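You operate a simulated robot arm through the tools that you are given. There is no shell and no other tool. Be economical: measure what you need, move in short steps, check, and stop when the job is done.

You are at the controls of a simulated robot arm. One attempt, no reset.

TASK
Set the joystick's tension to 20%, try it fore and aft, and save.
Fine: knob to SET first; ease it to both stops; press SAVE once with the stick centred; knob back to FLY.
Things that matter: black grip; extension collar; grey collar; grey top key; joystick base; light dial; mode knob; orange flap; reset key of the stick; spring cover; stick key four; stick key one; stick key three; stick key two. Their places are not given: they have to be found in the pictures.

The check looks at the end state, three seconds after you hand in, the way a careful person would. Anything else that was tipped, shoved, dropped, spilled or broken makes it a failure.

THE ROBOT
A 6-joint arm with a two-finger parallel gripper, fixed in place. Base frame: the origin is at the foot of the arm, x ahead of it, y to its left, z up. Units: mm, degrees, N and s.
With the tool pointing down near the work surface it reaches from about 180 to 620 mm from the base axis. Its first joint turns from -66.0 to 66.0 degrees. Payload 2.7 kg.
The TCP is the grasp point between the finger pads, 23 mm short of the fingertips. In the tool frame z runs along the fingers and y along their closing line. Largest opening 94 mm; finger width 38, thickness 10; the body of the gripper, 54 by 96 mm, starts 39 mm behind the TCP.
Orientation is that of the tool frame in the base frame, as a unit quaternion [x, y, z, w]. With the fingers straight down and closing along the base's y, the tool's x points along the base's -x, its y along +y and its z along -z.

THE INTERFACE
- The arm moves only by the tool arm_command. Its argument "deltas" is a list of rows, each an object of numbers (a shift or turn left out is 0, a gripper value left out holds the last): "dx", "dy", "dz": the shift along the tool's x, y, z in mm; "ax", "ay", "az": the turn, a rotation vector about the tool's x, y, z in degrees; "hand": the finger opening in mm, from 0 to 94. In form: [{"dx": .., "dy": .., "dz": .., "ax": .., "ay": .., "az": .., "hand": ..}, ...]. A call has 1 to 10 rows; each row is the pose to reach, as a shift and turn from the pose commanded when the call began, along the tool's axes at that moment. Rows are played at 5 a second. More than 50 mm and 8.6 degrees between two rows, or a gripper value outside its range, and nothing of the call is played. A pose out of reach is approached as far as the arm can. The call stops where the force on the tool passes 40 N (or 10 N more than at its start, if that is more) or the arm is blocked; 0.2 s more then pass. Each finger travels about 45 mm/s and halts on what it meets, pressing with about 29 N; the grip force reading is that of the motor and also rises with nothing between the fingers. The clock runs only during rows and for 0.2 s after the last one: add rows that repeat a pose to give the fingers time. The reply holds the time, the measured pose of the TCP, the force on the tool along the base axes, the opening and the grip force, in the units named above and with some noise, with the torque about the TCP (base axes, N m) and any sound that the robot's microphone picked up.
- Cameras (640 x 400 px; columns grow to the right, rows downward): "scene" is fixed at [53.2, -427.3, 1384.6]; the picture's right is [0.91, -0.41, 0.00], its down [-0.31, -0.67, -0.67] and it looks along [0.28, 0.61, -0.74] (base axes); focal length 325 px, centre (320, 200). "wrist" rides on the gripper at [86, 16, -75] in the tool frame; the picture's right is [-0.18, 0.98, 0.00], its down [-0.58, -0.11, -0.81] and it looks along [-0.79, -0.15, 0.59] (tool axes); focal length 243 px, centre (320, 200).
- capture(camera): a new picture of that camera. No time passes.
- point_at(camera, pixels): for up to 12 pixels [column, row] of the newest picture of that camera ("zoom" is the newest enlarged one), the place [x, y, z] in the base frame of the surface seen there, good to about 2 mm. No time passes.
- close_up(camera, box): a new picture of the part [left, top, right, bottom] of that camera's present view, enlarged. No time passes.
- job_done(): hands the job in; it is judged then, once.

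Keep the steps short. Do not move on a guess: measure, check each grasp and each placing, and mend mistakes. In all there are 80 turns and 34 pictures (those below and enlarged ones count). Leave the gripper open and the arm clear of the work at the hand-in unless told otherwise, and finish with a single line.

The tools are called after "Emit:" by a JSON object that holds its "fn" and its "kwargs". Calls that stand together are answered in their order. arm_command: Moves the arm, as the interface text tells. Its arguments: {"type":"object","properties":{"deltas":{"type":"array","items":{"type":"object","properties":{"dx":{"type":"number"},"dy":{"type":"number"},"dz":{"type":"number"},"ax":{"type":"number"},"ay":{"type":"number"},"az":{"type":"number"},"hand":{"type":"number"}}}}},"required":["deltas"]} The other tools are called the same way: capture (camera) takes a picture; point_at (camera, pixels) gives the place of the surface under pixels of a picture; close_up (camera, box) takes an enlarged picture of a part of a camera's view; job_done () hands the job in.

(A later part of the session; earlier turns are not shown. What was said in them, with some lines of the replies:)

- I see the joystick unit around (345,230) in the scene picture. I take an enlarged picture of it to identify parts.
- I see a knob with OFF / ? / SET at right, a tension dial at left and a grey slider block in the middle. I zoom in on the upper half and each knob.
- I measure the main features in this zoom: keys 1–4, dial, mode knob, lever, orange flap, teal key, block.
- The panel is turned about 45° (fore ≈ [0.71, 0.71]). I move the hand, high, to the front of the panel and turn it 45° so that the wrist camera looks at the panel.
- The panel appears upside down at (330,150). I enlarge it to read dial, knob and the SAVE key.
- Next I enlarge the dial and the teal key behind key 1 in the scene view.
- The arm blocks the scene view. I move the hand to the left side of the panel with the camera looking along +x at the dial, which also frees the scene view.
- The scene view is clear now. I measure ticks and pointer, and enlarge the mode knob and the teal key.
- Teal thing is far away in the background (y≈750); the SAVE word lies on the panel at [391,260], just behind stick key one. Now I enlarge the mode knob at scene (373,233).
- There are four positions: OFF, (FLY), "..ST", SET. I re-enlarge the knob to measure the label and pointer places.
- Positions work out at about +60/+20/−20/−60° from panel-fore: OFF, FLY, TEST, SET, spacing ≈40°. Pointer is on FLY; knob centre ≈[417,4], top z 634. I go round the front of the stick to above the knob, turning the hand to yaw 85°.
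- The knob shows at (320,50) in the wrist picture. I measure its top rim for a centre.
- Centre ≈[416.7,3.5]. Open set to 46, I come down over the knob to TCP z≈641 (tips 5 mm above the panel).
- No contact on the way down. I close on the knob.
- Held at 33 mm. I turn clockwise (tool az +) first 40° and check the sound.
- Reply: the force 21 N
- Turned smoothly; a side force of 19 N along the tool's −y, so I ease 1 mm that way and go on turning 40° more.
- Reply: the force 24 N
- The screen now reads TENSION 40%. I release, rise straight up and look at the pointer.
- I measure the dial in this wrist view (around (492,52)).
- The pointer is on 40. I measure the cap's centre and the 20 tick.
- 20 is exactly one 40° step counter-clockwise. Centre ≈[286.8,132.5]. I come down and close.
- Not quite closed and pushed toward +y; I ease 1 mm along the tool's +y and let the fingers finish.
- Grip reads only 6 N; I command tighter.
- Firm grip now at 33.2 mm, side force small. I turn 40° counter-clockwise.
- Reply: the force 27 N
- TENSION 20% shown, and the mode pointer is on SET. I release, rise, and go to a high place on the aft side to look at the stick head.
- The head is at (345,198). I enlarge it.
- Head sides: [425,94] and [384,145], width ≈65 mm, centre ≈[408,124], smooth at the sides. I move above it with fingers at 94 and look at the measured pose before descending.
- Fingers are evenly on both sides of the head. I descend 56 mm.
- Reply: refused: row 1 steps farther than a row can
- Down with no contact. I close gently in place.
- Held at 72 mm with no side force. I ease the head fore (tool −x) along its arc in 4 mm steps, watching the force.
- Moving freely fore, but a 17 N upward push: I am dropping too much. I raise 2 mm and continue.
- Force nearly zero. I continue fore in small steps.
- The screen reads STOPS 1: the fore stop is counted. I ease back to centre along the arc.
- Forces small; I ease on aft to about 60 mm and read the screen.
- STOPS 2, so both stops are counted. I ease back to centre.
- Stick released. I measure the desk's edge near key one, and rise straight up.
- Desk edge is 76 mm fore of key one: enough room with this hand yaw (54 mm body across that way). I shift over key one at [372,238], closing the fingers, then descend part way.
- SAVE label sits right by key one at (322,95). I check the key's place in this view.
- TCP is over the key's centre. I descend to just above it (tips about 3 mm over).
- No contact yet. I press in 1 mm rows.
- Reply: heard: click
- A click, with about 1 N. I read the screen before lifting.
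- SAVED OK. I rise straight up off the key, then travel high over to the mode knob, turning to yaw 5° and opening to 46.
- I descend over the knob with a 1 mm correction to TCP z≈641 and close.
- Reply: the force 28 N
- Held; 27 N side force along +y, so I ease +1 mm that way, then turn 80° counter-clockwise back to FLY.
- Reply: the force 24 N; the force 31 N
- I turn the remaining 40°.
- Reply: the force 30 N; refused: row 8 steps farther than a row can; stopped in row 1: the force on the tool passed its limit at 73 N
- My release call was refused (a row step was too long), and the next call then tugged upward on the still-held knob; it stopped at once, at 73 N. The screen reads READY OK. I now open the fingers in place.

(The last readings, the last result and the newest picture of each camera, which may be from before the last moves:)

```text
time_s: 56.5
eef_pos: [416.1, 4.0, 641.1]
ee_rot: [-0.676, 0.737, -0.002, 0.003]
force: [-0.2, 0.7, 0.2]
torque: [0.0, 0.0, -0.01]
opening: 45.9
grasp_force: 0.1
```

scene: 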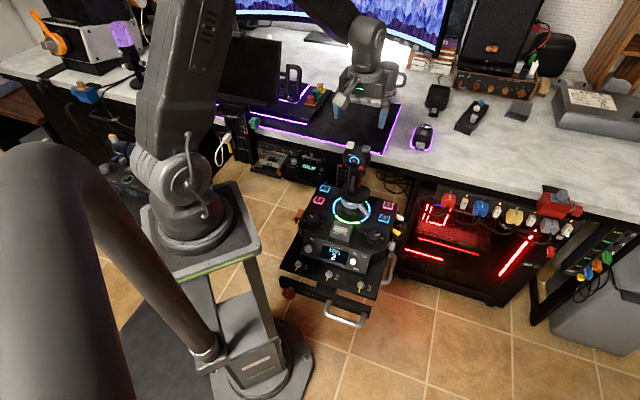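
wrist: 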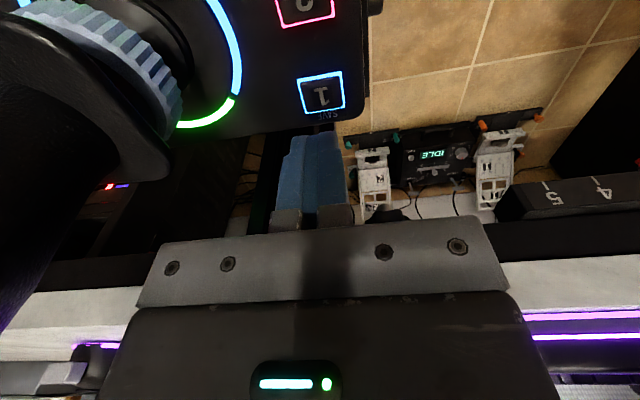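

Open and free of force. I rise straight up and back away on the −y side (tool +x).

Emit:
{"fn": "arm_command", "kwargs": {"deltas": [{"dz": -20}, {"dz": -60}, {"dz": -100}, {"dz": -140}, {"dz": -180}, {"dx": 35, "dz": -200}, {"dx": 70, "dz": -220}, {"dx": 105, "dz": -240}, {"dx": 140, "dz": -255, "hand": 90}, {"dx": 170, "dz": -270, "hand": 90}]}}

Emit:
{"fn": "arm_command", "kwargs": {"deltas": [{"dy": -40}, {"dy": -80}, {"dy": -120}, {"dy": -120}]}}

Emit:
{"fn": "capture", "kwargs": {"camera": "scene"}}

```text
time_s: 58.7
eef_pos: [400.6, -166.6, 912.1]
ee_rot: [-0.677, 0.736, -0.001, 0.002]
force: [0.0, -0.3, 0.5]
torque: [0.05, 0.0, 0.02]
opening: 90.1
grasp_force: 0.1
```

```text
time_s: 59.7
eef_pos: [519.4, -176.1, 912.8]
ee_rot: [-0.677, 0.736, 0.0, 0.002]
force: [0.2, -0.3, 0.7]
torque: [-0.01, 0.01, -0.05]
opening: 90.1
grasp_force: 0.0
```

```text
2 pictures are left
```

scene: 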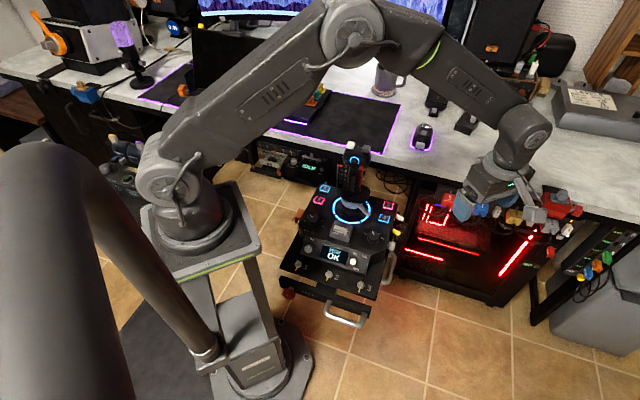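

The view is clear. I enlarge the panel for a final check of knob, dial and screen.

Emit:
{"fn": "close_up", "kwargs": {"camera": "scene", "box": [295, 200, 395, 262]}}

Emit:
{"fn": "point_at", "kwargs": {"camera": "zoom", "pixels": [[480, 205], [488, 170], [483, 192]]}}

```text
6.40 times, centred on (345, 231) of scene
```

zoom: 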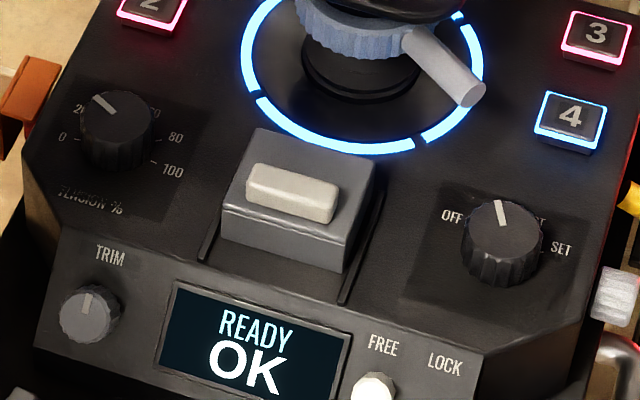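

```text
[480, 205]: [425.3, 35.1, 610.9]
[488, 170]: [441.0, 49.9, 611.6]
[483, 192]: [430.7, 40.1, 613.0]
```

The dial points to 20, the mode knob is back on FLY, the screen reads READY OK, the stick is centred and the arm is clear. I hand in.

Emit:
{"fn": "job_done", "kwargs": {}}

```text
The job is handed in.
```

Handed in: tension is at 20%, both stops were counted on the screen, SAVE was pressed once (SAVED OK) and the knob is back on FLY; I did tug up on the still-held mode knob once (73 N, stopped at once), with no damage seen in the last picture.
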